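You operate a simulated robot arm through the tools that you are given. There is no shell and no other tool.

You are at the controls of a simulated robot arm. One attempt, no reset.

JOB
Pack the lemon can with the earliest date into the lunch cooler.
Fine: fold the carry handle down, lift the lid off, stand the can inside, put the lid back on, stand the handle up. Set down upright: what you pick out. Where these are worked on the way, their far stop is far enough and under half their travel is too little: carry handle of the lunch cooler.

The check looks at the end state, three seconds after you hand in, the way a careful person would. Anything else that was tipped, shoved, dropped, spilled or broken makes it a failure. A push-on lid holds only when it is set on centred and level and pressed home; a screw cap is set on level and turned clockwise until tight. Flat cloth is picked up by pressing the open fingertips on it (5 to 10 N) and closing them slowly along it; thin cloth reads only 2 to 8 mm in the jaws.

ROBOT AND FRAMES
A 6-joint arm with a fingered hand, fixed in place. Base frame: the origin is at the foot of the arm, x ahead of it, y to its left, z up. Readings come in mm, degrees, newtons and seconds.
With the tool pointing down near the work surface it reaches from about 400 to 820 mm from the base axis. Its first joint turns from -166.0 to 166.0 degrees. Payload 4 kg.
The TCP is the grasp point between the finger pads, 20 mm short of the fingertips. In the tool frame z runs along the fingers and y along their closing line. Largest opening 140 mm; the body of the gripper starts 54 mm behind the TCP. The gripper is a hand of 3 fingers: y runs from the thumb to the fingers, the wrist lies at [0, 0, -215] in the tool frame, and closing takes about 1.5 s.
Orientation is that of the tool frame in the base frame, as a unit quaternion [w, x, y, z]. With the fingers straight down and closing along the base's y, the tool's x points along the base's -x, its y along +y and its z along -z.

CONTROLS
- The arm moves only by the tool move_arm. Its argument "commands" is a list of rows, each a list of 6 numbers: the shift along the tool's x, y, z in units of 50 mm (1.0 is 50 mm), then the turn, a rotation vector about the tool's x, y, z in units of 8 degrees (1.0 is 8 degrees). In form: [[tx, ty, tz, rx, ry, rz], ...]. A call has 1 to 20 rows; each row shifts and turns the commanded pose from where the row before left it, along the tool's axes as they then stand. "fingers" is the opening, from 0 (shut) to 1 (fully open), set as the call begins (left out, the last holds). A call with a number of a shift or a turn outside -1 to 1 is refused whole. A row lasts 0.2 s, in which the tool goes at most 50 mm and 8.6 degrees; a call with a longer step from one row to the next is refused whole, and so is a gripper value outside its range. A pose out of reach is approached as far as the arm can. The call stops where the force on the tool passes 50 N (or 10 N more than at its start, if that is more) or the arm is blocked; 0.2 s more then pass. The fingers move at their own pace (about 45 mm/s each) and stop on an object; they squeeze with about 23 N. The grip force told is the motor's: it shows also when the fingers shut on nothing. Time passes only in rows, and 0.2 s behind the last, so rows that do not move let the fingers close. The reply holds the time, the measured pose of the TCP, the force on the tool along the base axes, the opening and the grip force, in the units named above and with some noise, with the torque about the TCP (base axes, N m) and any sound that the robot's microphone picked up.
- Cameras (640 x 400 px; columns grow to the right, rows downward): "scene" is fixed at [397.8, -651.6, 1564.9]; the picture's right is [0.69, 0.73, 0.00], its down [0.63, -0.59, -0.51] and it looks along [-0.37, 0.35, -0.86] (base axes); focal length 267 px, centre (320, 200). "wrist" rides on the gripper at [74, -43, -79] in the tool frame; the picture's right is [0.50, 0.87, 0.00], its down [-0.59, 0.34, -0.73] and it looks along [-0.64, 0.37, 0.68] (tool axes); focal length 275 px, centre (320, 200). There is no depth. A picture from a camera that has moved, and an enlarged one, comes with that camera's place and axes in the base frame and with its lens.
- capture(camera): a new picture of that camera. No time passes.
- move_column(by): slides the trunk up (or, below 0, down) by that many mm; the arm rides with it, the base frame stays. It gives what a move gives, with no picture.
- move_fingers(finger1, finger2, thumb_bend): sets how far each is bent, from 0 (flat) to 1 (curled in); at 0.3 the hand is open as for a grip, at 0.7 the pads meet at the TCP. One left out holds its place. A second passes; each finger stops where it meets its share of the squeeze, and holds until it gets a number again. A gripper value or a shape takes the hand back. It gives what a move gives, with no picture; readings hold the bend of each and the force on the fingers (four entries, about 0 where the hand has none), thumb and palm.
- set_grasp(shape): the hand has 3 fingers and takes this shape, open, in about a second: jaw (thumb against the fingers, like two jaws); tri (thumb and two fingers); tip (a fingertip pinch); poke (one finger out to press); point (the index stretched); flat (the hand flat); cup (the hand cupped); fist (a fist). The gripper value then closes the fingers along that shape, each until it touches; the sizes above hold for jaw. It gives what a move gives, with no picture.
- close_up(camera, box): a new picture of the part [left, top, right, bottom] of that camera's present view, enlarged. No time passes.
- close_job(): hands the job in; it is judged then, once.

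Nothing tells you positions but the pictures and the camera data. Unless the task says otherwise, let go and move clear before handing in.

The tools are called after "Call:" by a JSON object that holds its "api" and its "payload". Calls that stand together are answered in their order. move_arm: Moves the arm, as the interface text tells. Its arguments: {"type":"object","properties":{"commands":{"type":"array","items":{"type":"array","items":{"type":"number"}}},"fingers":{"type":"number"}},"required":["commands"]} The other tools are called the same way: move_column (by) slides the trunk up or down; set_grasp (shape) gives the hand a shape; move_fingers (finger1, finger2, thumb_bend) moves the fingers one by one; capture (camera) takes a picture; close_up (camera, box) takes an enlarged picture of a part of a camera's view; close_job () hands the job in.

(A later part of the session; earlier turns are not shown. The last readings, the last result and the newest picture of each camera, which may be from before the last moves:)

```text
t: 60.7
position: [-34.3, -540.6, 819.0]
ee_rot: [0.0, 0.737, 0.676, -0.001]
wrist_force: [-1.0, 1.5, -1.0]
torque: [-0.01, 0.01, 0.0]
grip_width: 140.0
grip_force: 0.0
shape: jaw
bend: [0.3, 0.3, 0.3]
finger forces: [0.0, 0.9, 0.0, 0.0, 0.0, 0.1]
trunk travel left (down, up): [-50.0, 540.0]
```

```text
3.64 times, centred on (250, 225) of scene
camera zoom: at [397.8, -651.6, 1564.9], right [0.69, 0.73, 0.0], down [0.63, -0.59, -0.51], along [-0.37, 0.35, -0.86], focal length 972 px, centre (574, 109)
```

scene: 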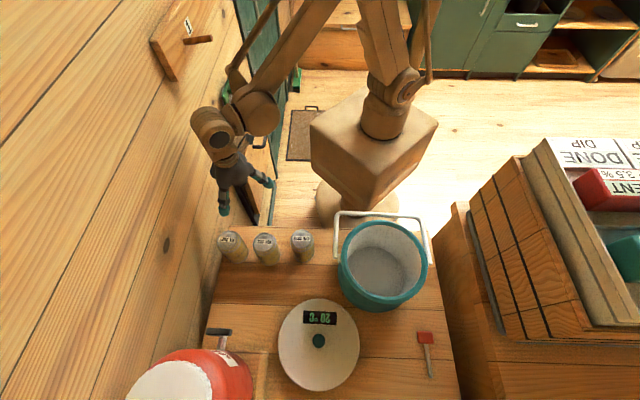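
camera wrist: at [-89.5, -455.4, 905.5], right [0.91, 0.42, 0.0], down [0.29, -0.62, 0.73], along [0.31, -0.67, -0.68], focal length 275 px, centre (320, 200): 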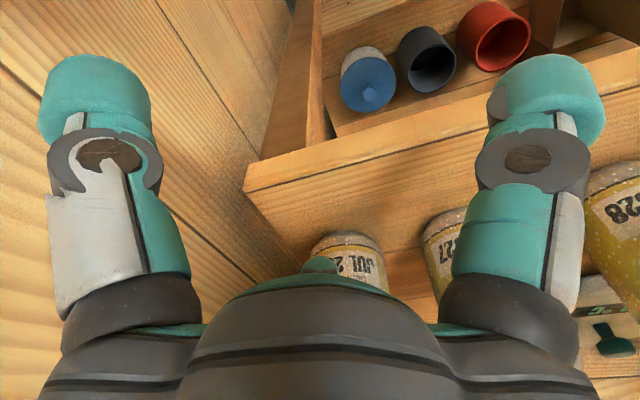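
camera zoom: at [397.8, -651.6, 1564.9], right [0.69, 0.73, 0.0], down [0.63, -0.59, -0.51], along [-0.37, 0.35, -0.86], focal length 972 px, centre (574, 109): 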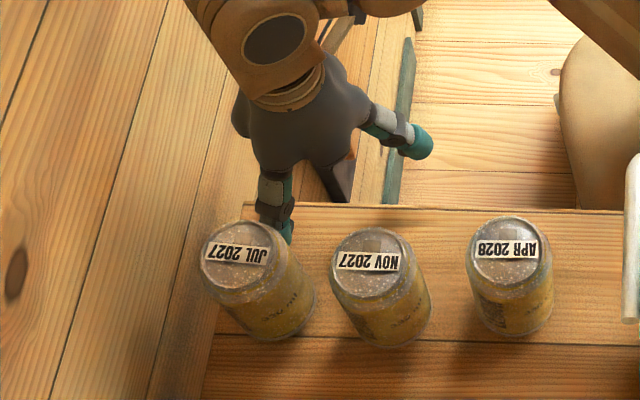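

Light contact, about 2 N. I'll keep nudging and check that the can slides and stays upright.

Call:
{"api": "move_arm", "payload": {"commands": [[-0.05, 0.06, 0, 0, 0, 0], [-0.05, 0.06, 0, 0, 0, 0], [-0.05, 0.06, 0, 0, 0, 0]]}}

Call:
{"api": "close_up", "payload": {"camera": "scene", "box": [180, 170, 320, 280]}}

```text
t: 61.5
position: [-28.9, -550.6, 820.7]
ee_rot: [0.0, 0.738, 0.675, 0.001]
wrist_force: [-1.0, 0.5, -0.4]
torque: [0.04, -0.01, -0.03]
grip_width: 140.0
grip_force: 0.0
shape: jaw
bend: [0.3, 0.31, 0.3]
finger forces: [0.0, 0.9, 0.0, 0.0, 0.0, 0.0]
trunk travel left (down, up): [-50.0, 540.0]
```

```text
3.64 times, centred on (250, 225) of scene
camera zoom: at [397.8, -651.6, 1564.9], right [0.69, 0.73, 0.0], down [0.63, -0.59, -0.51], along [-0.37, 0.35, -0.86], focal length 972 px, centre (574, 109)
```

zoom: 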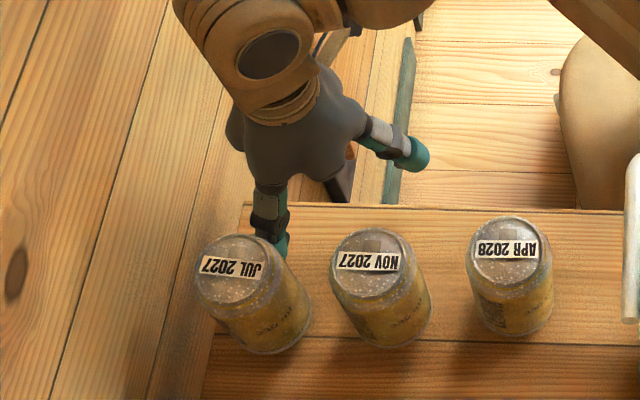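

The can slides upright but drifts toward the wall. I'll steer the finger slightly to the wall side as I continue.

Call:
{"api": "move_arm", "payload": {"commands": [[0.06, -0.02, 0, 0, 0, 0], [-0.08, -0.07, 0, 0, 0, 0], [-0.1, -0.02, 0, 0, 0, 0], [-0.065, 0.077, 0, 0, 0, 0], [-0.052, 0.061, 0, 0, 0, 0], [-0.052, 0.061, 0, 0, 0, 0]]}}

Call:
{"api": "close_up", "payload": {"camera": "scene", "box": [180, 170, 320, 280]}}

```text
t: 62.9
position: [-24.3, -565.4, 819.0]
ee_rot: [-0.001, 0.738, 0.675, 0.0]
wrist_force: [-0.7, 2.2, 0.2]
torque: [0.03, 0.06, -0.03]
grip_width: 139.7
grip_force: 0.0
shape: jaw
bend: [0.3, 0.31, 0.3]
finger forces: [0.1, 1.0, 0.0, 0.1, 0.1, 0.0]
trunk travel left (down, up): [-50.0, 540.0]
```

```text
3.64 times, centred on (250, 225) of scene
camera zoom: at [397.8, -651.6, 1564.9], right [0.69, 0.73, 0.0], down [0.63, -0.59, -0.51], along [-0.37, 0.35, -0.86], focal length 972 px, centre (574, 109)
```

zoom: 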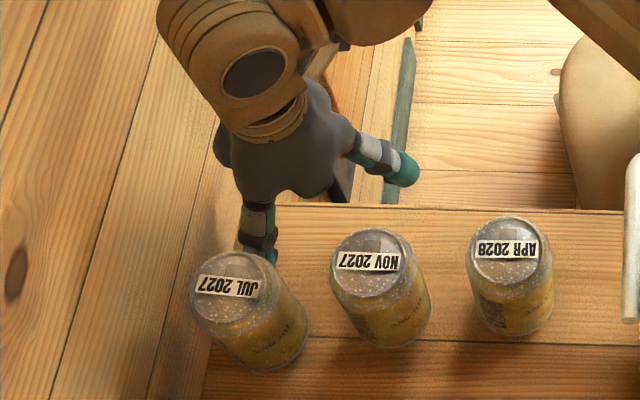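

It moved about 28 mm along the wall and is still upright. I'll continue straight for another 25 mm or so.

Call:
{"api": "move_arm", "payload": {"commands": [[-0.058, 0.069, 0, 0, 0, 0], [-0.058, 0.069, 0, 0, 0, 0], [-0.058, 0.069, 0, 0, 0, 0], [-0.058, 0.069, 0, 0, 0, 0]]}}

Call:
{"api": "close_up", "payload": {"camera": "scene", "box": [180, 170, 320, 280]}}

```text
t: 63.9
position: [-9.4, -577.0, 819.8]
ee_rot: [-0.002, 0.738, 0.675, 0.0]
wrist_force: [-1.3, 0.8, -0.2]
torque: [0.0, 0.0, -0.06]
grip_width: 140.1
grip_force: 0.1
shape: jaw
bend: [0.3, 0.31, 0.3]
finger forces: [0.1, 1.2, 0.0, 0.0, 0.0, 0.0]
trunk travel left (down, up): [-50.0, 540.0]
```

```text
3.64 times, centred on (250, 225) of scene
camera zoom: at [397.8, -651.6, 1564.9], right [0.69, 0.73, 0.0], down [0.63, -0.59, -0.51], along [-0.37, 0.35, -0.86], focal length 972 px, centre (574, 109)
```

zoom: 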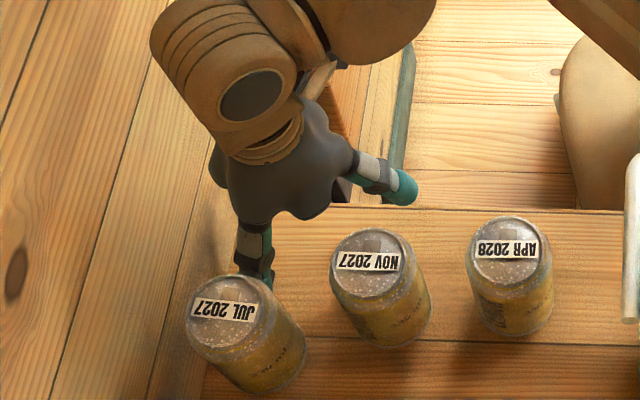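

Call:
{"api": "move_arm", "payload": {"commands": [[-0.058, 0.069, 0, 0, 0, 0], [-0.058, 0.069, 0, 0, 0, 0]]}}

Call:
{"api": "close_up", "payload": {"camera": "scene", "box": [180, 170, 320, 280]}}

```text
t: 64.5
position: [-4.6, -584.3, 819.8]
ee_rot: [0.0, 0.737, 0.676, 0.0]
wrist_force: [-0.8, 0.8, -0.9]
torque: [0.01, 0.02, -0.05]
grip_width: 139.8
grip_force: 0.1
shape: jaw
bend: [0.3, 0.31, 0.3]
finger forces: [0.0, 0.9, 0.0, 0.0, 0.0, 0.1]
trunk travel left (down, up): [-50.0, 540.0]
```

```text
3.64 times, centred on (250, 225) of scene
camera zoom: at [397.8, -651.6, 1564.9], right [0.69, 0.73, 0.0], down [0.63, -0.59, -0.51], along [-0.37, 0.35, -0.86], focal length 972 px, centre (574, 109)
```

zoom: 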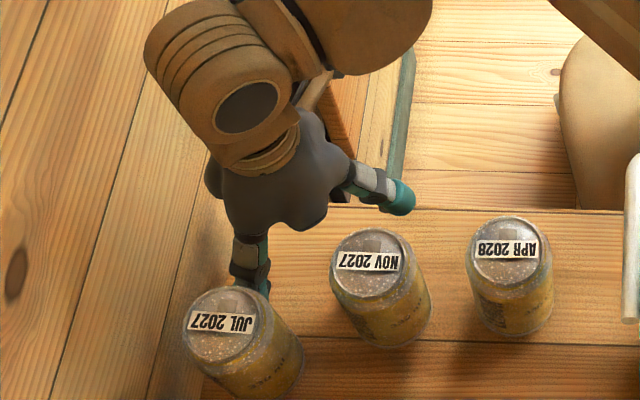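

The JUL can has moved about 57 mm, upright, and NOV is untouched. I'll back the finger away and rise for a fresh look.

Call:
{"api": "move_arm", "payload": {"commands": [[0.13, -0.153, 0, 0, 0, 0], [0.26, -0.306, 0, 0, 0, 0], [0.26, -0.306, -0.3, 0, 0, 0], [0, 0, -0.9, 0, 0, 0], [0, 0, -0.9, 0, 0, 0], [0, 0, -0.9, 0, 0, 0], [0, 0, -0.9, 0, 0, 0], [0, 0, -0.9, 0, 0, 0], [0.1, 0.45, -0.6, 0, 0, 0], [0, 0.8, 0, 0, 0, 0], [0, 0, 0, 0, 0, 0]]}}

Call:
{"api": "capture", "payload": {"camera": "wrist"}}

Call:
{"api": "capture", "payload": {"camera": "scene"}}

```text
t: 66.9
position: [24.4, -550.9, 1089.7]
ee_rot: [0.0, 0.737, 0.676, 0.0]
wrist_force: [0.7, -0.9, 0.3]
torque: [0.01, -0.01, -0.04]
grip_width: 139.8
grip_force: 0.1
shape: jaw
bend: [0.3, 0.3, 0.3]
finger forces: [0.1, 0.0, 0.0, 0.0, 0.1, 0.0]
trunk travel left (down, up): [-50.0, 540.0]
```

```text
taken
camera wrist: at [-12.0, -474.0, 1169.2], right [0.91, 0.42, 0.0], down [0.29, -0.62, 0.73], along [0.31, -0.67, -0.68], focal length 275 px, centre (320, 200)
```

wrist: 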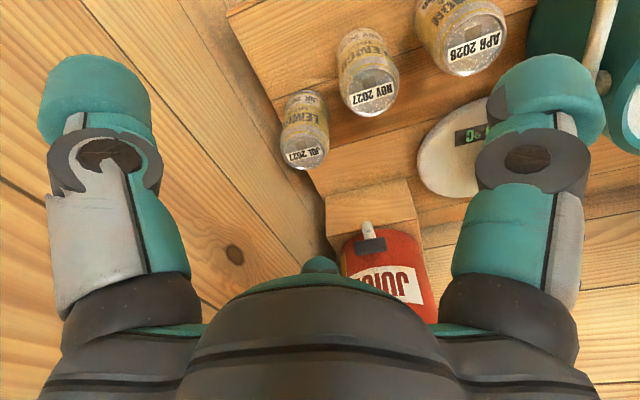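

```text
taken
```

scene: 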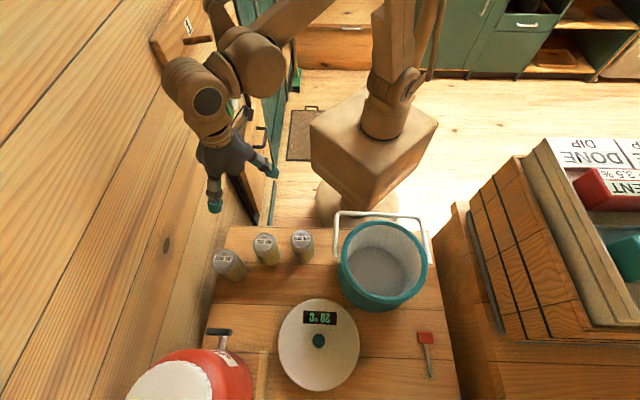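

Call:
{"api": "close_up", "payload": {"camera": "wrist", "box": [260, 70, 400, 180]}}

Call:
{"api": "close_up", "payload": {"camera": "scene", "box": [205, 240, 255, 290]}}

Call:
{"api": "close_up", "payload": {"camera": "scene", "box": [200, 220, 340, 330]}}

```text
3.64 times, centred on (330, 125) of wrist
camera zoom: at [-12.0, -474.0, 1169.2], right [0.91, 0.42, 0.0], down [0.29, -0.62, 0.73], along [0.31, -0.67, -0.68], focal length 1001 px, centre (284, 473)
```

zoom: 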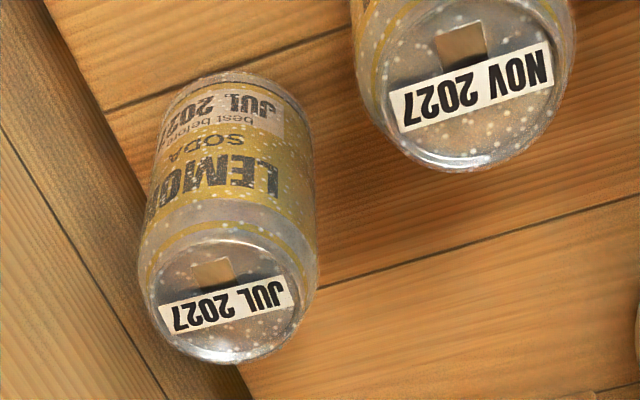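

```text
8.00 times, centred on (230, 265) of scene
camera zoom: at [397.8, -651.6, 1564.9], right [0.69, 0.73, 0.0], down [0.63, -0.59, -0.51], along [-0.37, 0.35, -0.86], focal length 2139 px, centre (1040, -320)
```

zoom: 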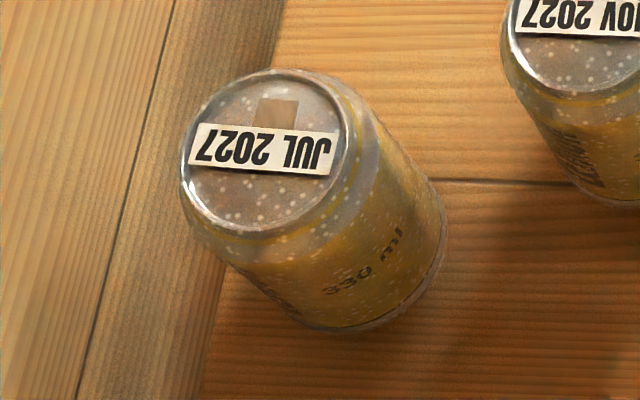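

```text
3.64 times, centred on (270, 275) of scene
camera zoom: at [397.8, -651.6, 1564.9], right [0.69, 0.73, 0.0], down [0.63, -0.59, -0.51], along [-0.37, 0.35, -0.86], focal length 972 px, centre (502, -73)
```

zoom: 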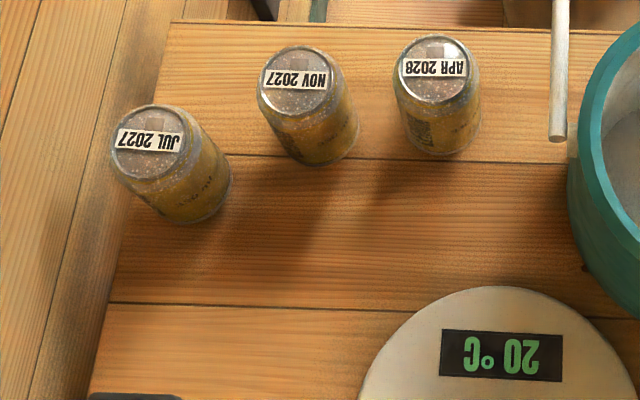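

The can now stands clear of NOV: centre near e -440, f 527 along the table, 52 mm from the wall. I'll lean the hand about 15° away from the wall and move it above the can.

Call:
{"api": "move_arm", "payload": {"commands": [[0, 0, 0, 0, 0, 0.625], [0, 0, 0, 0, 0, 0.625], [0, 0, 0, 0.4716, -0.81, 0], [0, 0, 0, 0.4716, -0.81, 0], [-0.47, 0.422, 0.5165, 0, 0, 0], [-0.47, 0.422, 0.5165, 0, 0, 0], [-0.47, 0.422, 0.5165, 0, 0, 0], [-0.47, 0.422, 0.5165, 0, 0, 0], [0, 0, 0, 0, 0, 0]], "fingers": 0.7}}

Call:
{"api": "capture", "payload": {"camera": "wrist"}}

Call:
{"api": "close_up", "payload": {"camera": "scene", "box": [150, 160, 330, 310]}}

```text
t: 68.9
position: [62.4, -678.5, 996.9]
ee_rot: [0.016, 0.787, 0.603, -0.13]
wrist_force: [0.1, 0.0, 0.7]
torque: [-0.02, 0.04, 0.02]
grip_width: 98.3
grip_force: 0.0
shape: jaw
bend: [0.26, 0.26, 0.25]
finger forces: [0.0, 0.0, 0.1, 0.0, 0.0, 0.0]
trunk travel left (down, up): [-50.0, 540.0]
```

```text
taken
camera wrist: at [53.3, -583.7, 1063.2], right [0.95, 0.24, -0.22], down [0.32, -0.51, 0.8], along [0.07, -0.82, -0.56], focal length 275 px, centre (320, 200)
```

wrist: 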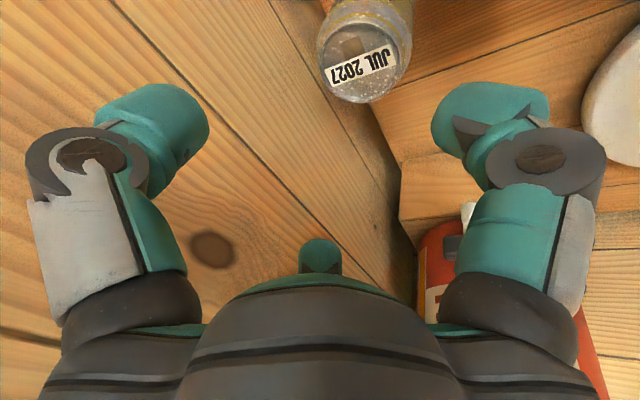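

```text
2.67 times, centred on (240, 235) of scene
camera zoom: at [397.8, -651.6, 1564.9], right [0.69, 0.73, 0.0], down [0.63, -0.59, -0.51], along [-0.37, 0.35, -0.86], focal length 713 px, centre (533, 107)
```

zoom: 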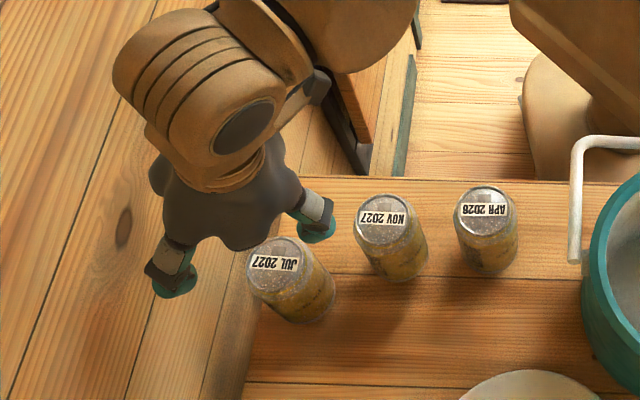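

Call:
{"api": "close_up", "payload": {"camera": "wrist", "box": [300, 0, 430, 120]}}

```text
3.33 times, centred on (365, 60) of wrist
camera zoom: at [53.3, -583.7, 1063.2], right [0.95, 0.24, -0.22], down [0.32, -0.51, 0.8], along [0.07, -0.82, -0.56], focal length 918 px, centre (170, 667)
```

zoom: 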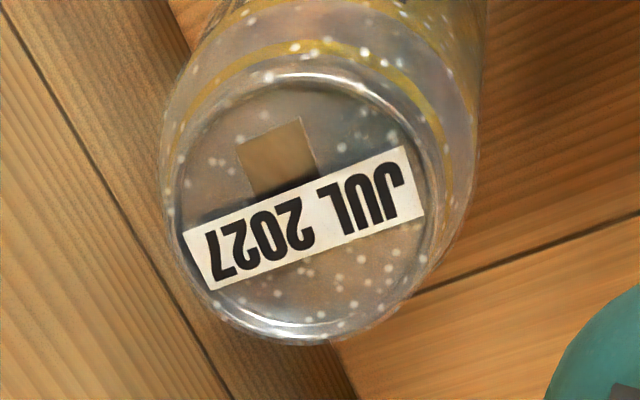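

The can is within 3 mm of where I want it under the hand. I'll descend three quarters of the way and check clearances.

Call:
{"api": "move_arm", "payload": {"commands": [[0.16, 0.108, 0.72, 0, 0, 0], [0.16, 0.108, 0.72, 0, 0, 0], [0.08, 0.054, 0.36, 0, 0, 0], [0, 0, 0, 0, 0, 0]]}}

Call:
{"api": "capture", "payload": {"camera": "wrist"}}

Call:
{"api": "close_up", "payload": {"camera": "scene", "box": [180, 200, 300, 300]}}

```text
t: 69.9
position: [63.6, -682.4, 903.1]
ee_rot: [0.015, 0.787, 0.604, -0.129]
wrist_force: [0.0, 0.2, 0.5]
torque: [-0.02, 0.0, 0.02]
grip_width: 98.6
grip_force: 0.1
shape: jaw
bend: [0.26, 0.26, 0.25]
finger forces: [0.0, 0.0, 0.1, 0.0, 0.1, 0.0]
trunk travel left (down, up): [-50.0, 540.0]
```

```text
taken
camera wrist: at [53.5, -586.5, 969.1], right [0.95, 0.24, -0.22], down [0.32, -0.51, 0.8], along [0.07, -0.82, -0.56], focal length 275 px, centre (320, 200)
```

wrist: 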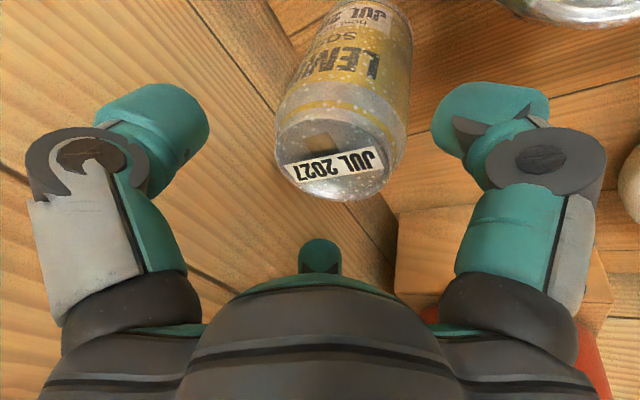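

```text
4.00 times, centred on (240, 250) of scene
camera zoom: at [397.8, -651.6, 1564.9], right [0.69, 0.73, 0.0], down [0.63, -0.59, -0.51], along [-0.37, 0.35, -0.86], focal length 1070 px, centre (640, 0)
```

zoom: 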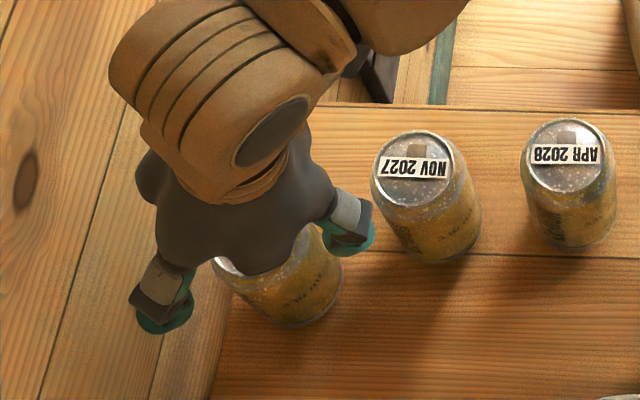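

Call:
{"api": "move_arm", "payload": {"commands": [[0.082, 0.048, 0.354, 0, 0, 0], [0.082, 0.048, 0.354, 0, 0, 0], [0.082, 0.048, 0.354, 0, 0, 0], [0, 0, 0, 0, 0, 0]]}}

Call:
{"api": "capture", "payload": {"camera": "wrist"}}

Call:
{"api": "close_up", "payload": {"camera": "scene", "box": [180, 200, 300, 300]}}

```text
t: 70.9
position: [61.5, -681.5, 852.3]
ee_rot: [0.017, 0.787, 0.603, -0.13]
wrist_force: [-0.2, -0.2, -0.1]
torque: [-0.03, -0.01, -0.01]
grip_width: 98.4
grip_force: 0.2
shape: jaw
bend: [0.26, 0.26, 0.25]
finger forces: [0.0, 0.1, 0.0, 0.0, 0.1, 0.1]
trunk travel left (down, up): [-50.0, 540.0]
```

```text
taken
camera wrist: at [52.9, -586.2, 917.4], right [0.95, 0.24, -0.22], down [0.32, -0.51, 0.8], along [0.07, -0.82, -0.56], focal length 275 px, centre (320, 200)
```

wrist: 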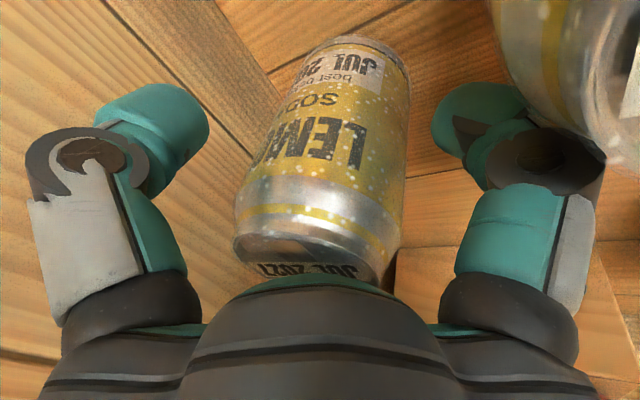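

```text
4.00 times, centred on (240, 250) of scene
camera zoom: at [397.8, -651.6, 1564.9], right [0.69, 0.73, 0.0], down [0.63, -0.59, -0.51], along [-0.37, 0.35, -0.86], focal length 1070 px, centre (640, 0)
```

zoom: 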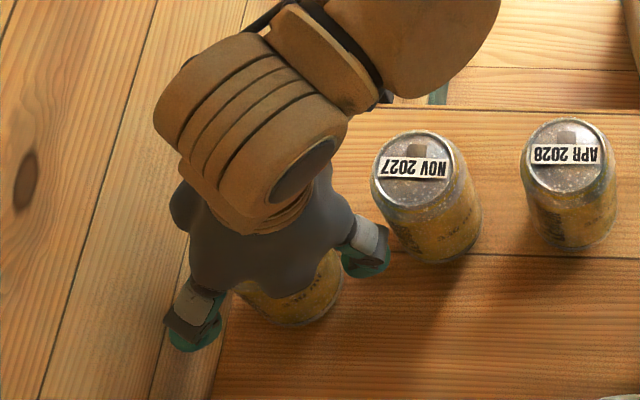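

The fingers surround the can without touching anything. Closing now.

Call:
{"api": "move_arm", "payload": {"commands": [[0, 0, 0, 0, 0, 0], [0, 0, 0, 0, 0, 0], [0, 0, 0, 0, 0, 0], [0, 0, 0, 0, 0, 0], [0, 0, 0, 0, 0, 0], [0, 0, 0, 0, 0, 0]], "fingers": 0.2}}

Call:
{"api": "capture", "payload": {"camera": "wrist"}}

Call:
{"api": "close_up", "payload": {"camera": "scene", "box": [180, 200, 300, 300]}}

```text
t: 72.3
position: [61.4, -681.3, 851.6]
ee_rot: [0.016, 0.787, 0.603, -0.129]
wrist_force: [-0.1, 0.7, -0.7]
torque: [0.06, -0.01, 0.0]
grip_width: 58.7
grip_force: 23.4
shape: jaw
bend: [0.36, 0.37, 0.38]
finger forces: [19.3, 20.8, 0.0, 0.0, 20.3, 0.1]
trunk travel left (down, up): [-50.0, 540.0]
```

```text
taken
camera wrist: at [52.8, -586.3, 917.4], right [0.95, 0.24, -0.22], down [0.32, -0.51, 0.8], along [0.07, -0.82, -0.56], focal length 275 px, centre (320, 200)
```

wrist: 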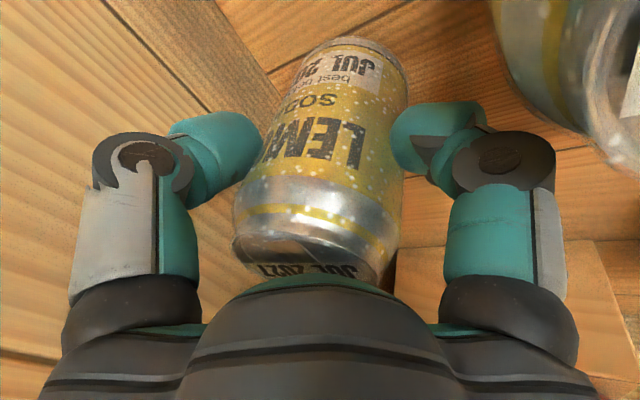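

```text
4.00 times, centred on (240, 250) of scene
camera zoom: at [397.8, -651.6, 1564.9], right [0.69, 0.73, 0.0], down [0.63, -0.59, -0.51], along [-0.37, 0.35, -0.86], focal length 1070 px, centre (640, 0)
```

zoom: 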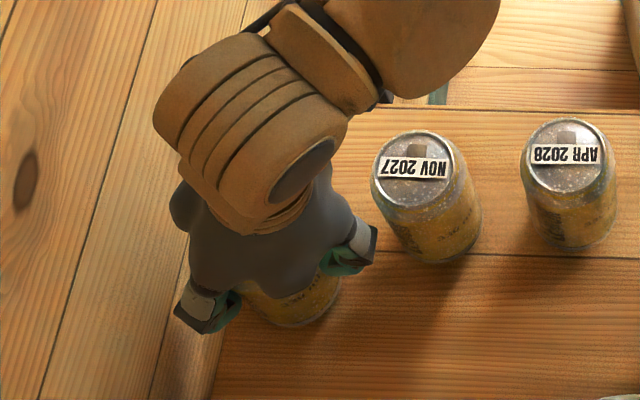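

The can is gripped at about 20 N per finger and still upright. I'll lift it a little and check.

Call:
{"api": "move_arm", "payload": {"commands": [[-0.0224, -0.013, -0.0966, 0, 0, 0], [-0.0448, -0.026, -0.193, 0, 0, 0], [-0.0448, -0.026, -0.193, 0, 0, 0], [0, 0, 0, 0, 0, 0]], "fingers": 0}}

Call:
{"api": "capture", "payload": {"camera": "wrist"}}

Call:
{"api": "close_up", "payload": {"camera": "scene", "box": [180, 200, 300, 300]}}

```text
t: 73.3
position: [61.5, -682.3, 877.2]
ee_rot: [0.017, 0.787, 0.603, -0.13]
wrist_force: [-1.6, 1.1, -3.6]
torque: [0.03, 0.0, -0.01]
grip_width: 58.9
grip_force: 23.0
shape: jaw
bend: [0.36, 0.37, 0.38]
finger forces: [19.0, 20.8, 0.0, 0.0, 20.3, 0.0]
trunk travel left (down, up): [-50.0, 540.0]
```

```text
taken
camera wrist: at [51.9, -587.0, 942.4], right [0.95, 0.24, -0.22], down [0.32, -0.51, 0.8], along [0.07, -0.82, -0.56], focal length 275 px, centre (320, 200)
```

wrist: 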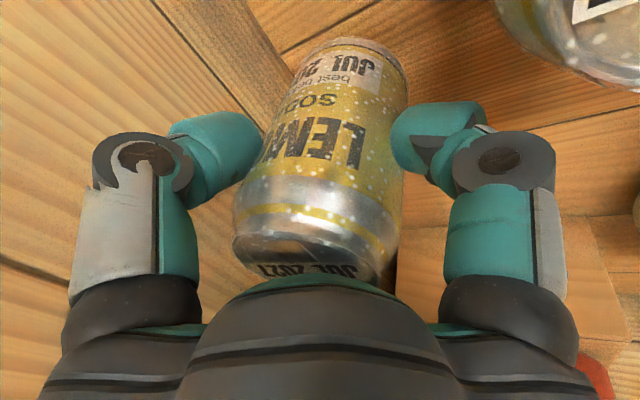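

```text
4.00 times, centred on (240, 250) of scene
camera zoom: at [397.8, -651.6, 1564.9], right [0.69, 0.73, 0.0], down [0.63, -0.59, -0.51], along [-0.37, 0.35, -0.86], focal length 1070 px, centre (640, 0)
```

zoom: 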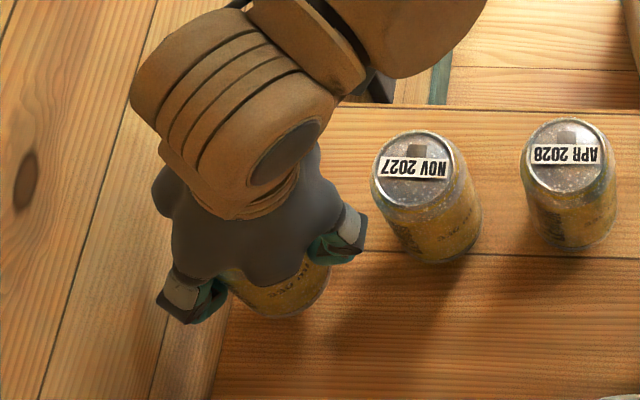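

The can is held upright and clear of the table. I'll raise it above everything and look into the cooler to measure the opening.

Call:
{"api": "move_arm", "payload": {"commands": [[-0.13, -0.078, -0.58, 0, 0, 0], [-0.13, -0.078, -0.58, 0, 0, 0], [-0.13, -0.078, -0.58, 0, 0, 0], [-0.13, -0.078, -0.58, 0, 0, 0], [-0.13, -0.078, -0.58, 0, 0, 0], [-0.13, -0.078, -0.58, 0, 0, 0], [0, 0, 0, 0, 0, 0]]}}

Call:
{"api": "close_up", "payload": {"camera": "scene", "box": [325, 200, 445, 320]}}

Call:
{"api": "capture", "payload": {"camera": "wrist"}}

```text
t: 74.9
position: [62.1, -679.8, 1054.8]
ee_rot: [0.016, 0.787, 0.603, -0.129]
wrist_force: [0.9, 0.1, -3.6]
torque: [-0.01, 0.03, -0.03]
grip_width: 58.4
grip_force: 22.8
shape: jaw
bend: [0.36, 0.37, 0.38]
finger forces: [19.0, 20.9, 0.1, 0.0, 20.3, 0.1]
trunk travel left (down, up): [-50.0, 540.0]
```

```text
3.33 times, centred on (385, 260) of scene
camera zoom: at [397.8, -651.6, 1564.9], right [0.69, 0.73, 0.0], down [0.63, -0.59, -0.51], along [-0.37, 0.35, -0.86], focal length 891 px, centre (103, 0)
```

zoom: 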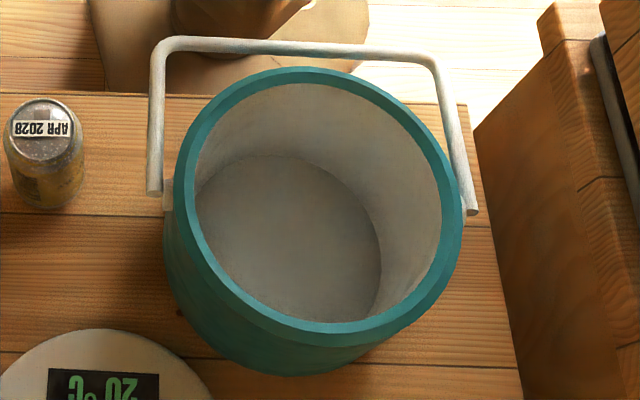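

```text
taken
camera wrist: at [52.5, -585.3, 1120.6], right [0.95, 0.24, -0.22], down [0.32, -0.51, 0.8], along [0.07, -0.82, -0.56], focal length 275 px, centre (320, 200)
```

wrist: 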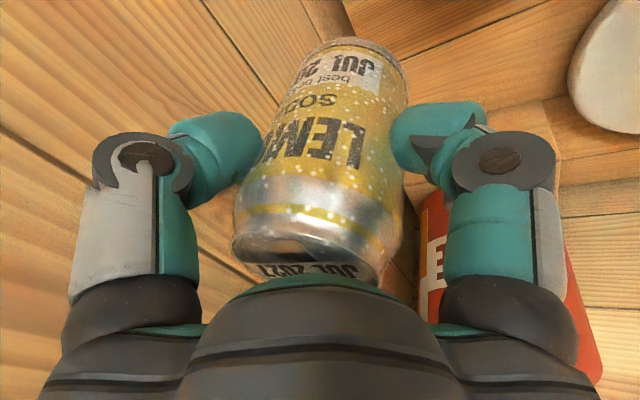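

The opening is about 184 mm across, centred near (358, -395). I'll carry the can over to just above it, keeping the hand's lean unchanged.

Call:
{"api": "move_arm", "payload": {"commands": [[0.3, 0.18, -0.094, 0, 0, 0], [0.6, 0.361, -0.188, 0, 0, 0], [0.72, 0.433, -0.225, 0, 0, 0], [0.72, 0.433, -0.225, 0, 0, 0], [0.72, 0.433, -0.225, 0, 0, 0], [0.72, 0.433, -0.225, 0, 0, 0], [0.72, 0.433, -0.225, 0, 0, 0], [0.72, 0.433, -0.225, 0, 0, 0], [0.72, 0.433, -0.225, 0, 0, 0], [0.5, 0.301, -0.157, 0, 0, 0], [0.23, 0.138, -0.072, 0, 0, 0], [0, 0, 0, 0, 0, 0], [0, 0, 0, 0, 0, 0]]}}

Call:
{"api": "capture", "payload": {"camera": "wrist"}}

Call:
{"api": "close_up", "payload": {"camera": "scene", "box": [290, 150, 470, 330]}}

```text
t: 77.7
position: [352.0, -399.5, 1055.7]
ee_rot: [0.016, 0.787, 0.603, -0.13]
wrist_force: [-0.3, 0.8, -2.8]
torque: [0.03, -0.01, -0.02]
grip_width: 58.6
grip_force: 22.3
shape: jaw
bend: [0.36, 0.37, 0.38]
finger forces: [19.1, 21.1, 0.1, 0.0, 19.9, 0.1]
trunk travel left (down, up): [-50.0, 540.0]
```

```text
taken
camera wrist: at [342.6, -303.1, 1122.7], right [0.94, 0.24, -0.22], down [0.32, -0.51, 0.8], along [0.07, -0.82, -0.56], focal length 275 px, centre (320, 200)
```

wrist: 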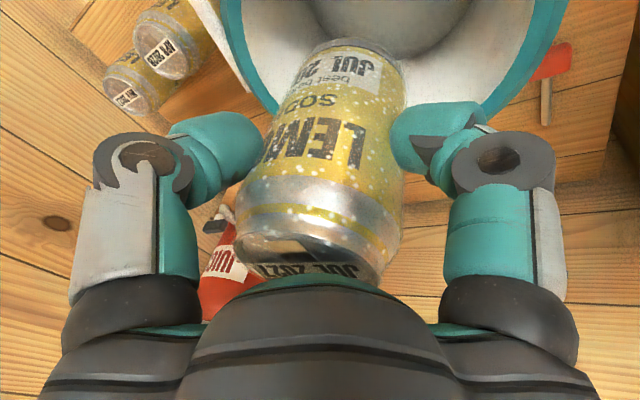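

```text
2.22 times, centred on (380, 240) of scene
camera zoom: at [397.8, -651.6, 1564.9], right [0.69, 0.73, 0.0], down [0.63, -0.59, -0.51], along [-0.37, 0.35, -0.86], focal length 594 px, centre (187, 111)
```

zoom: 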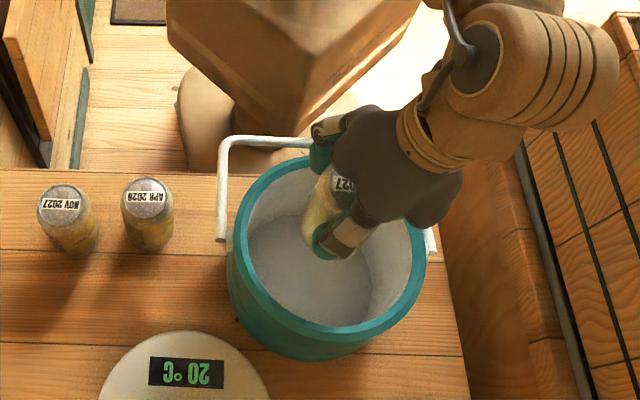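

The hand is centred over the opening to within a few millimetres. I'll lower the can partway in and check clearances.

Call:
{"api": "move_arm", "payload": {"commands": [[0.123, 0.079, 0.582, 0, 0, 0], [0.123, 0.079, 0.582, 0, 0, 0], [0.123, 0.079, 0.582, 0, 0, 0], [0.123, 0.079, 0.582, 0, 0, 0], [0, 0, 0, 0, 0, 0]]}}

Call:
{"api": "capture", "payload": {"camera": "wrist"}}

Call:
{"api": "close_up", "payload": {"camera": "scene", "box": [290, 150, 470, 330]}}

```text
t: 78.9
position: [354.7, -403.8, 938.1]
ee_rot: [0.016, 0.787, 0.603, -0.13]
wrist_force: [-0.4, -0.9, -3.5]
torque: [-0.01, 0.01, -0.01]
grip_width: 58.5
grip_force: 23.1
shape: jaw
bend: [0.36, 0.37, 0.38]
finger forces: [19.1, 21.2, 0.1, 0.0, 19.9, 0.1]
trunk travel left (down, up): [-50.0, 540.0]
```

```text
taken
camera wrist: at [344.5, -308.8, 1003.6], right [0.95, 0.24, -0.22], down [0.32, -0.51, 0.8], along [0.07, -0.82, -0.56], focal length 275 px, centre (320, 200)
```

wrist: 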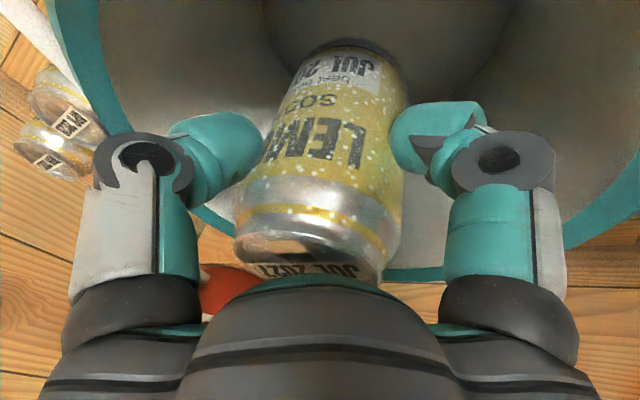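

```text
2.22 times, centred on (380, 240) of scene
camera zoom: at [397.8, -651.6, 1564.9], right [0.69, 0.73, 0.0], down [0.63, -0.59, -0.51], along [-0.37, 0.35, -0.86], focal length 594 px, centre (187, 111)
```

zoom: 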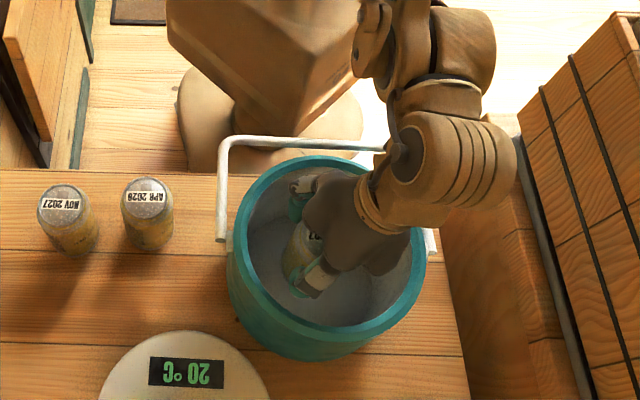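

Everything clears the rim. I'll lower further, slowing down near the floor.

Call:
{"api": "move_arm", "payload": {"commands": [[0.112, 0.065, 0.483, 0, 0, 0], [0.112, 0.065, 0.483, 0, 0, 0], [0, 0, 0, 0, 0, 0]]}}

Call:
{"api": "close_up", "payload": {"camera": "scene", "box": [290, 150, 470, 330]}}

Call:
{"api": "move_arm", "payload": {"commands": [[0.018, 0.0104, 0.0773, 0, 0, 0], [0, 0, 0, 0, 0, 0]]}}

Call:
{"api": "move_arm", "payload": {"commands": [[0.018, 0.0104, 0.0773, 0, 0, 0], [0, 0, 0, 0, 0, 0]]}}

```text
t: 79.7
position: [354.5, -403.0, 887.5]
ee_rot: [0.016, 0.787, 0.603, -0.13]
wrist_force: [0.6, 0.8, -4.0]
torque: [0.03, 0.04, -0.02]
grip_width: 58.2
grip_force: 22.9
shape: jaw
bend: [0.36, 0.37, 0.38]
finger forces: [19.0, 21.1, 0.0, 0.0, 19.9, 0.0]
trunk travel left (down, up): [-50.0, 540.0]
```

```text
2.22 times, centred on (380, 240) of scene
camera zoom: at [397.8, -651.6, 1564.9], right [0.69, 0.73, 0.0], down [0.63, -0.59, -0.51], along [-0.37, 0.35, -0.86], focal length 594 px, centre (187, 111)
```

zoom: 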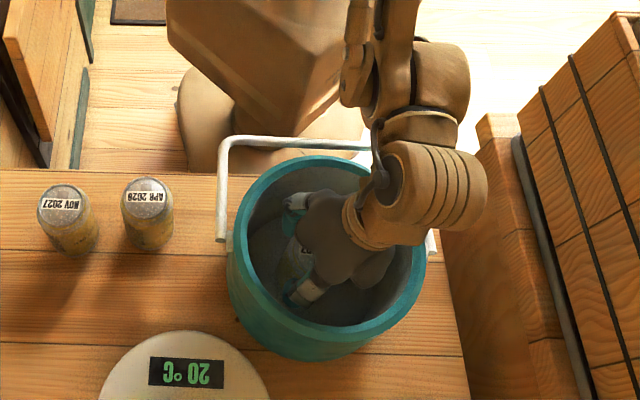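

```text
t: 80.3
position: [353.6, -403.3, 883.3]
ee_rot: [0.016, 0.787, 0.603, -0.129]
wrist_force: [0.1, 0.0, -3.0]
torque: [0.01, 0.04, 0.03]
grip_width: 58.0
grip_force: 22.6
shape: jaw
bend: [0.36, 0.37, 0.38]
finger forces: [19.0, 21.3, 0.1, 0.0, 19.9, 0.0]
trunk travel left (down, up): [-50.0, 540.0]
```

```text
t: 80.9
position: [354.0, -401.1, 879.4]
ee_rot: [0.016, 0.787, 0.603, -0.13]
wrist_force: [-0.1, 0.2, -4.2]
torque: [0.0, -0.02, -0.01]
grip_width: 58.6
grip_force: 22.7
shape: jaw
bend: [0.36, 0.37, 0.38]
finger forces: [19.2, 21.3, 0.1, 0.0, 19.9, 0.0]
trunk travel left (down, up): [-50.0, 540.0]
```

No contact yet. Continuing down in small steps.

Call:
{"api": "move_arm", "payload": {"commands": [[0.018, 0.0104, 0.0773, 0, 0, 0], [0, 0, 0, 0, 0, 0]]}}

Call:
{"api": "move_arm", "payload": {"commands": [[0.0134, 0.0078, 0.058, 0, 0, 0], [0, 0, 0, 0, 0, 0]]}}

Call:
{"api": "move_arm", "payload": {"commands": [[0.0134, 0.0078, 0.058, 0, 0, 0], [0, 0, 0, 0, 0, 0]]}}

Call:
{"api": "move_arm", "payload": {"commands": [[0.009, 0.0052, 0.0386, 0, 0, 0], [0, 0, 0, 0, 0, 0]]}}

```text
t: 81.5
position: [353.5, -401.3, 875.2]
ee_rot: [0.016, 0.787, 0.603, -0.129]
wrist_force: [0.2, 0.7, -3.9]
torque: [0.0, 0.02, 0.0]
grip_width: 58.3
grip_force: 23.1
shape: jaw
bend: [0.36, 0.37, 0.38]
finger forces: [19.1, 21.2, 0.0, 0.1, 19.9, 0.0]
trunk travel left (down, up): [-50.0, 540.0]
```

```text
t: 82.1
position: [352.1, -402.4, 870.6]
ee_rot: [0.017, 0.787, 0.603, -0.128]
wrist_force: [0.7, -0.9, -3.0]
torque: [0.0, -0.03, -0.02]
grip_width: 58.7
grip_force: 23.1
shape: jaw
bend: [0.36, 0.37, 0.38]
finger forces: [19.1, 21.3, 0.0, 0.1, 19.9, 0.0]
trunk travel left (down, up): [-50.0, 540.0]
```

```text
t: 82.7
position: [352.2, -400.7, 868.9]
ee_rot: [0.017, 0.787, 0.603, -0.129]
wrist_force: [2.4, -6.4, 44.2]
torque: [3.62, 0.28, -0.17]
grip_width: 58.7
grip_force: 23.0
shape: jaw
bend: [0.36, 0.37, 0.38]
finger forces: [22.9, 23.6, 0.0, 0.1, 21.0, 0.1]
trunk travel left (down, up): [-50.0, 540.0]
```

```text
t: 83.0
position: [351.7, -401.9, 868.6]
ee_rot: [0.016, 0.787, 0.602, -0.129]
wrist_force: [1.2, -3.7, 38.1]
torque: [2.9, 0.02, 0.06]
grip_width: 58.8
grip_force: 22.9
shape: jaw
bend: [0.36, 0.37, 0.38]
finger forces: [23.4, 23.9, 0.1, 0.1, 21.1, 0.0]
trunk travel left (down, up): [-50.0, 540.0]
stopped in row 1: the force on the tool passed its limit at 61 N (the readings are from after the stop); the commanded pose is now the measured one
```

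The force came from the hand's edge touching the rim on the robot side, not from the can. The can's base should be within about 13 mm of the floor. I'll back up 2 mm to clear the rim and check.

Call:
{"api": "move_arm", "payload": {"commands": [[-0.009, -0.0052, -0.0386, 0, 0, 0], [0, 0, 0, 0, 0, 0]]}}

Call:
{"api": "capture", "payload": {"camera": "wrist"}}

Call:
{"api": "close_up", "payload": {"camera": "scene", "box": [325, 200, 445, 320]}}

```text
t: 83.6
position: [353.9, -401.4, 869.9]
ee_rot: [0.017, 0.787, 0.604, -0.13]
wrist_force: [-2.0, 1.5, 1.3]
torque: [0.13, 0.07, 0.01]
grip_width: 58.7
grip_force: 23.2
shape: jaw
bend: [0.36, 0.37, 0.38]
finger forces: [22.5, 23.0, 0.1, 0.1, 21.9, 0.1]
trunk travel left (down, up): [-50.0, 540.0]
```

```text
taken
camera wrist: at [344.2, -306.8, 935.2], right [0.94, 0.24, -0.22], down [0.32, -0.51, 0.8], along [0.07, -0.82, -0.56], focal length 275 px, centre (320, 200)
```

wrist: 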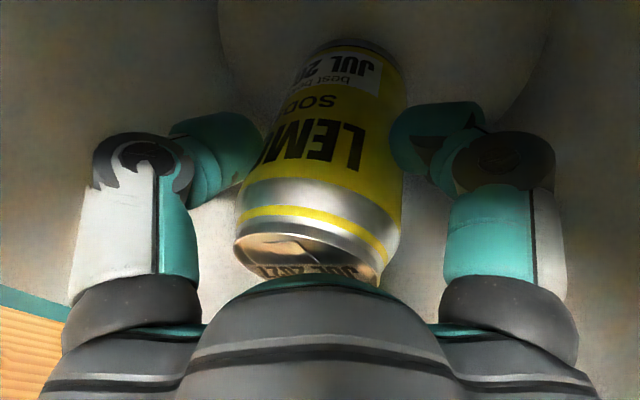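

```text
3.33 times, centred on (385, 260) of scene
camera zoom: at [397.8, -651.6, 1564.9], right [0.69, 0.73, 0.0], down [0.63, -0.59, -0.51], along [-0.37, 0.35, -0.86], focal length 891 px, centre (103, 0)
```

zoom: 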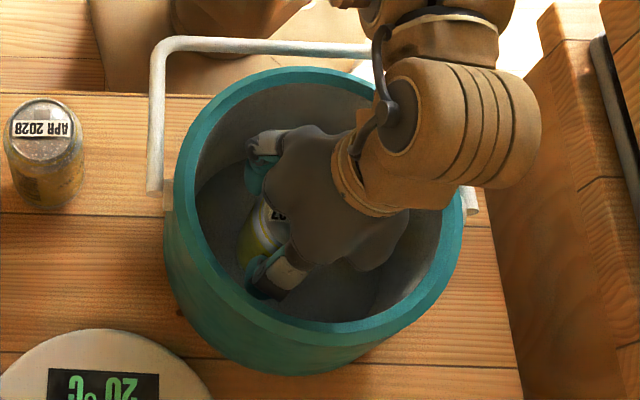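

The rim contact is relieved, the can is still vertical in the grip, and its base is just above the floor. I'll open the fingers only slightly so they cage it as it settles.

Call:
{"api": "move_arm", "payload": {"commands": [[0, 0, 0, 0, 0, 0], [0, 0, 0, 0, 0, 0], [0, 0, 0, 0, 0, 0], [0, 0, 0, 0, 0, 0]], "fingers": 0.5}}

Call:
{"api": "capture", "payload": {"camera": "wrist"}}

Call:
{"api": "close_up", "payload": {"camera": "scene", "box": [325, 200, 445, 320]}}

```text
t: 84.6
position: [353.0, -400.9, 869.8]
ee_rot: [0.017, 0.786, 0.604, -0.129]
wrist_force: [0.1, -0.5, -0.3]
torque: [0.05, 0.05, -0.03]
grip_width: 69.7
grip_force: 0.1
shape: jaw
bend: [0.34, 0.34, 0.33]
finger forces: [0.0, 0.1, 0.1, 0.1, 0.0, 0.0]
trunk travel left (down, up): [-50.0, 540.0]
```

```text
taken
camera wrist: at [344.3, -307.0, 935.4], right [0.94, 0.24, -0.23], down [0.32, -0.51, 0.8], along [0.07, -0.82, -0.56], focal length 275 px, centre (320, 200)
```

wrist: 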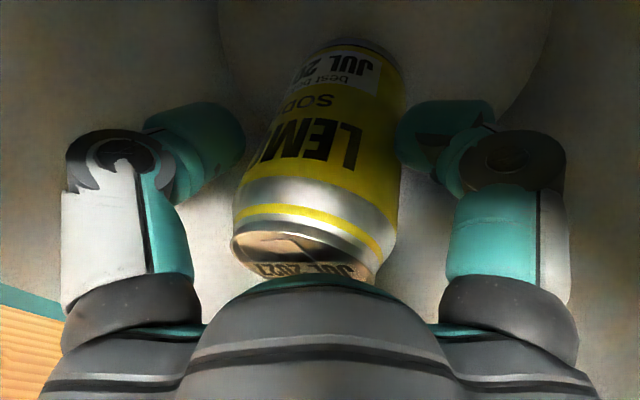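

```text
3.33 times, centred on (385, 260) of scene
camera zoom: at [397.8, -651.6, 1564.9], right [0.69, 0.73, 0.0], down [0.63, -0.59, -0.51], along [-0.37, 0.35, -0.86], focal length 891 px, centre (103, 0)
```

zoom: 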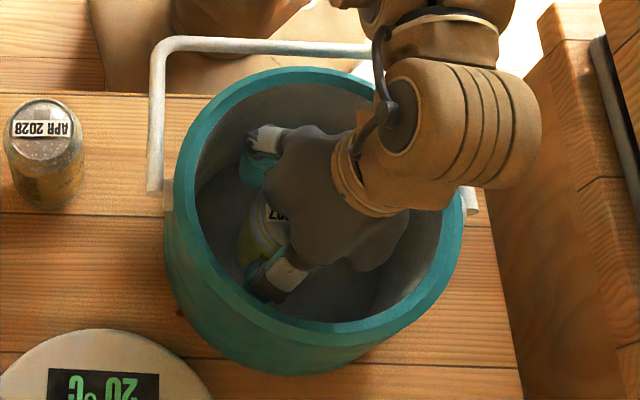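

The can barely moved, so it is standing on the floor. I'll open a bit more and rise straight up.

Call:
{"api": "move_arm", "payload": {"commands": [[0, 0, 0, 0, 0, 0], [0, 0, 0, 0, 0, 0], [-0.0448, -0.026, -0.193, 0, 0, 0], [-0.0448, -0.026, -0.193, 0, 0, 0], [-0.0896, -0.052, -0.386, 0, 0, 0], [-0.0896, -0.052, -0.386, 0, 0, 0], [0, 0, 0, 0, 0, 0]], "fingers": 0.6}}

Call:
{"api": "capture", "payload": {"camera": "wrist"}}

Call:
{"api": "close_up", "payload": {"camera": "scene", "box": [325, 200, 445, 320]}}

```text
t: 86.2
position: [353.7, -402.6, 931.1]
ee_rot: [0.016, 0.786, 0.604, -0.129]
wrist_force: [0.1, 0.5, 0.1]
torque: [0.01, -0.01, 0.0]
grip_width: 83.2
grip_force: 0.0
shape: jaw
bend: [0.3, 0.3, 0.29]
finger forces: [0.0, 0.1, 0.0, 0.0, 0.0, 0.0]
trunk travel left (down, up): [-50.0, 540.0]
```

```text
taken
camera wrist: at [343.8, -307.8, 996.9], right [0.94, 0.24, -0.23], down [0.32, -0.51, 0.8], along [0.07, -0.82, -0.56], focal length 275 px, centre (320, 200)
```

wrist: 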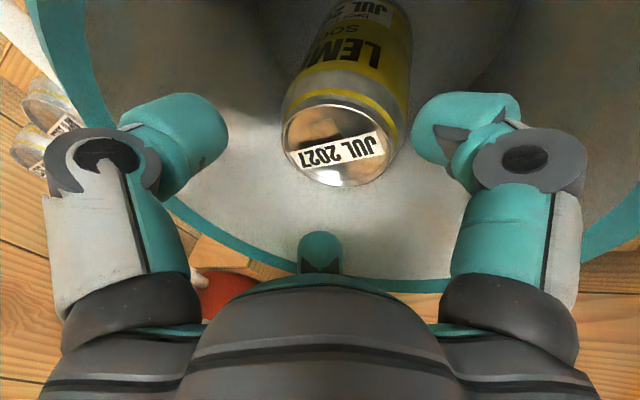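

```text
3.33 times, centred on (385, 260) of scene
camera zoom: at [397.8, -651.6, 1564.9], right [0.69, 0.73, 0.0], down [0.63, -0.59, -0.51], along [-0.37, 0.35, -0.86], focal length 891 px, centre (103, 0)
```

zoom: 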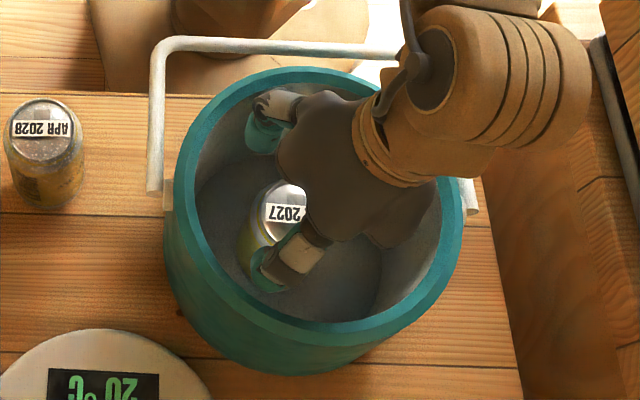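

The JUL can stands upright inside the cooler. I'll rise clear, straighten the hand, return to the earlier roll, and move over the lid.

Call:
{"api": "move_arm", "payload": {"commands": [[-0.2, -0.116, -0.86, 0, 0, 0], [-0.2, -0.116, -0.86, 0, 0, 0], [-0.2, -0.116, -0.86, 0, 0, 0], [-0.2, -0.116, -0.86, 0, 0, 0], [0, 0, 0, -0.4716, 0.81, 0], [0, 0, 0, -0.4716, 0.81, 0], [0, 0, 0, 0, 0, -0.9375], [0, 0, 0, 0, 0, -0.9375], [0, 0, 0, 0, 0, -0.9375], [0, 0, 0, 0, 0, -0.9375], [0, 0, 0, 0, 0, -0.9375], [0, 0, 0, 0, 0, -0.9375], [0, 0, 0, 0, 0, -0.9375], [0, 0, 0, 0, 0, -0.9375], [0, 0, 0, 0, 0, 0]]}}

Call:
{"api": "close_up", "payload": {"camera": "scene", "box": [220, 200, 460, 400]}}

```text
t: 89.4
position: [351.7, -400.7, 1107.9]
ee_rot: [-0.001, 0.382, 0.924, 0.001]
wrist_force: [-0.4, 0.0, 0.1]
torque: [0.0, 0.02, 0.04]
grip_width: 83.3
grip_force: 0.1
shape: jaw
bend: [0.3, 0.3, 0.29]
finger forces: [0.1, 0.1, 0.0, 0.0, 0.1, 0.0]
trunk travel left (down, up): [-50.0, 540.0]
```

```text
2.00 times, centred on (340, 300) of scene
camera zoom: at [397.8, -651.6, 1564.9], right [0.69, 0.73, 0.0], down [0.63, -0.59, -0.51], along [-0.37, 0.35, -0.86], focal length 535 px, centre (280, 0)
```

zoom: 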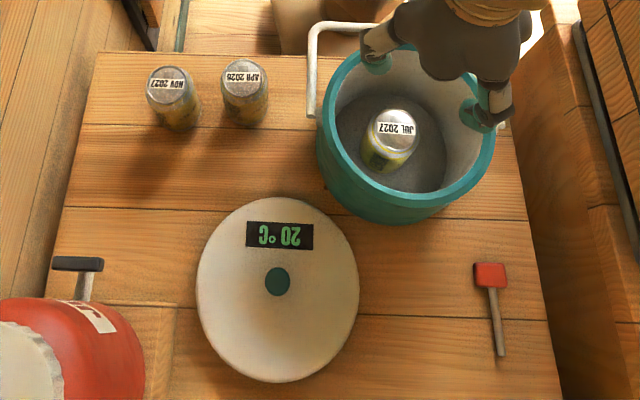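

The can stands well inside and everything else is in place. Moving over the lid's knob now.

Call:
{"api": "move_arm", "payload": {"commands": [[-0.69, -0.582, 0, 0, 0, 0], [-0.69, -0.582, 0, 0, 0, 0], [-0.69, -0.582, 0, 0, 0, 0], [-0.69, -0.582, 0, 0, 0, 0], [-0.69, -0.582, 0, 0, 0, 0], [0, 0, 0.8, 0, 0, 0], [0, 0, 0.8, 0, 0, 0], [0, 0, 0.8, 0, 0, 0], [0, 0, 0.8, 0, 0, 0], [0, 0, 0.8, 0, 0, 0], [0, 0, 0, 0, 0, 0]], "fingers": 0.55}}

Call:
{"api": "capture", "payload": {"camera": "wrist"}}

Call:
{"api": "close_up", "payload": {"camera": "scene", "box": [325, 200, 445, 320]}}

```text
t: 91.8
position: [373.2, -627.2, 907.4]
ee_rot: [0.0, 0.383, 0.924, 0.0]
wrist_force: [0.4, 0.0, -0.3]
torque: [0.01, 0.02, -0.02]
grip_width: 77.5
grip_force: 0.1
shape: jaw
bend: [0.32, 0.32, 0.31]
finger forces: [0.1, 0.0, 0.0, 0.0, 0.0, 0.0]
trunk travel left (down, up): [-50.0, 540.0]
```

```text
taken
camera wrist: at [289.1, -606.0, 987.0], right [0.26, 0.97, 0.0], down [0.66, -0.18, 0.73], along [0.71, -0.19, -0.68], focal length 275 px, centre (320, 200)
```

wrist: 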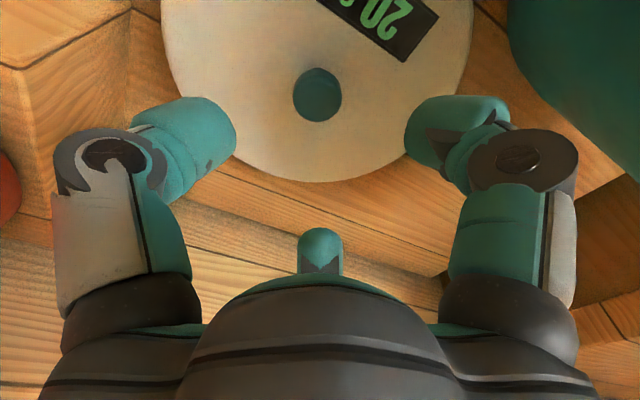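

```text
3.33 times, centred on (385, 260) of scene
camera zoom: at [397.8, -651.6, 1564.9], right [0.69, 0.73, 0.0], down [0.63, -0.59, -0.51], along [-0.37, 0.35, -0.86], focal length 891 px, centre (103, 0)
```

zoom: 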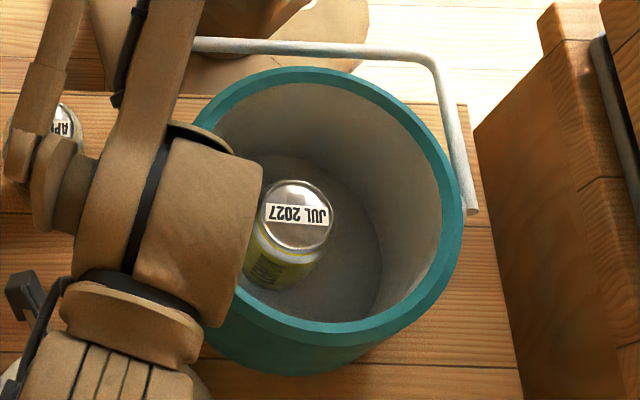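

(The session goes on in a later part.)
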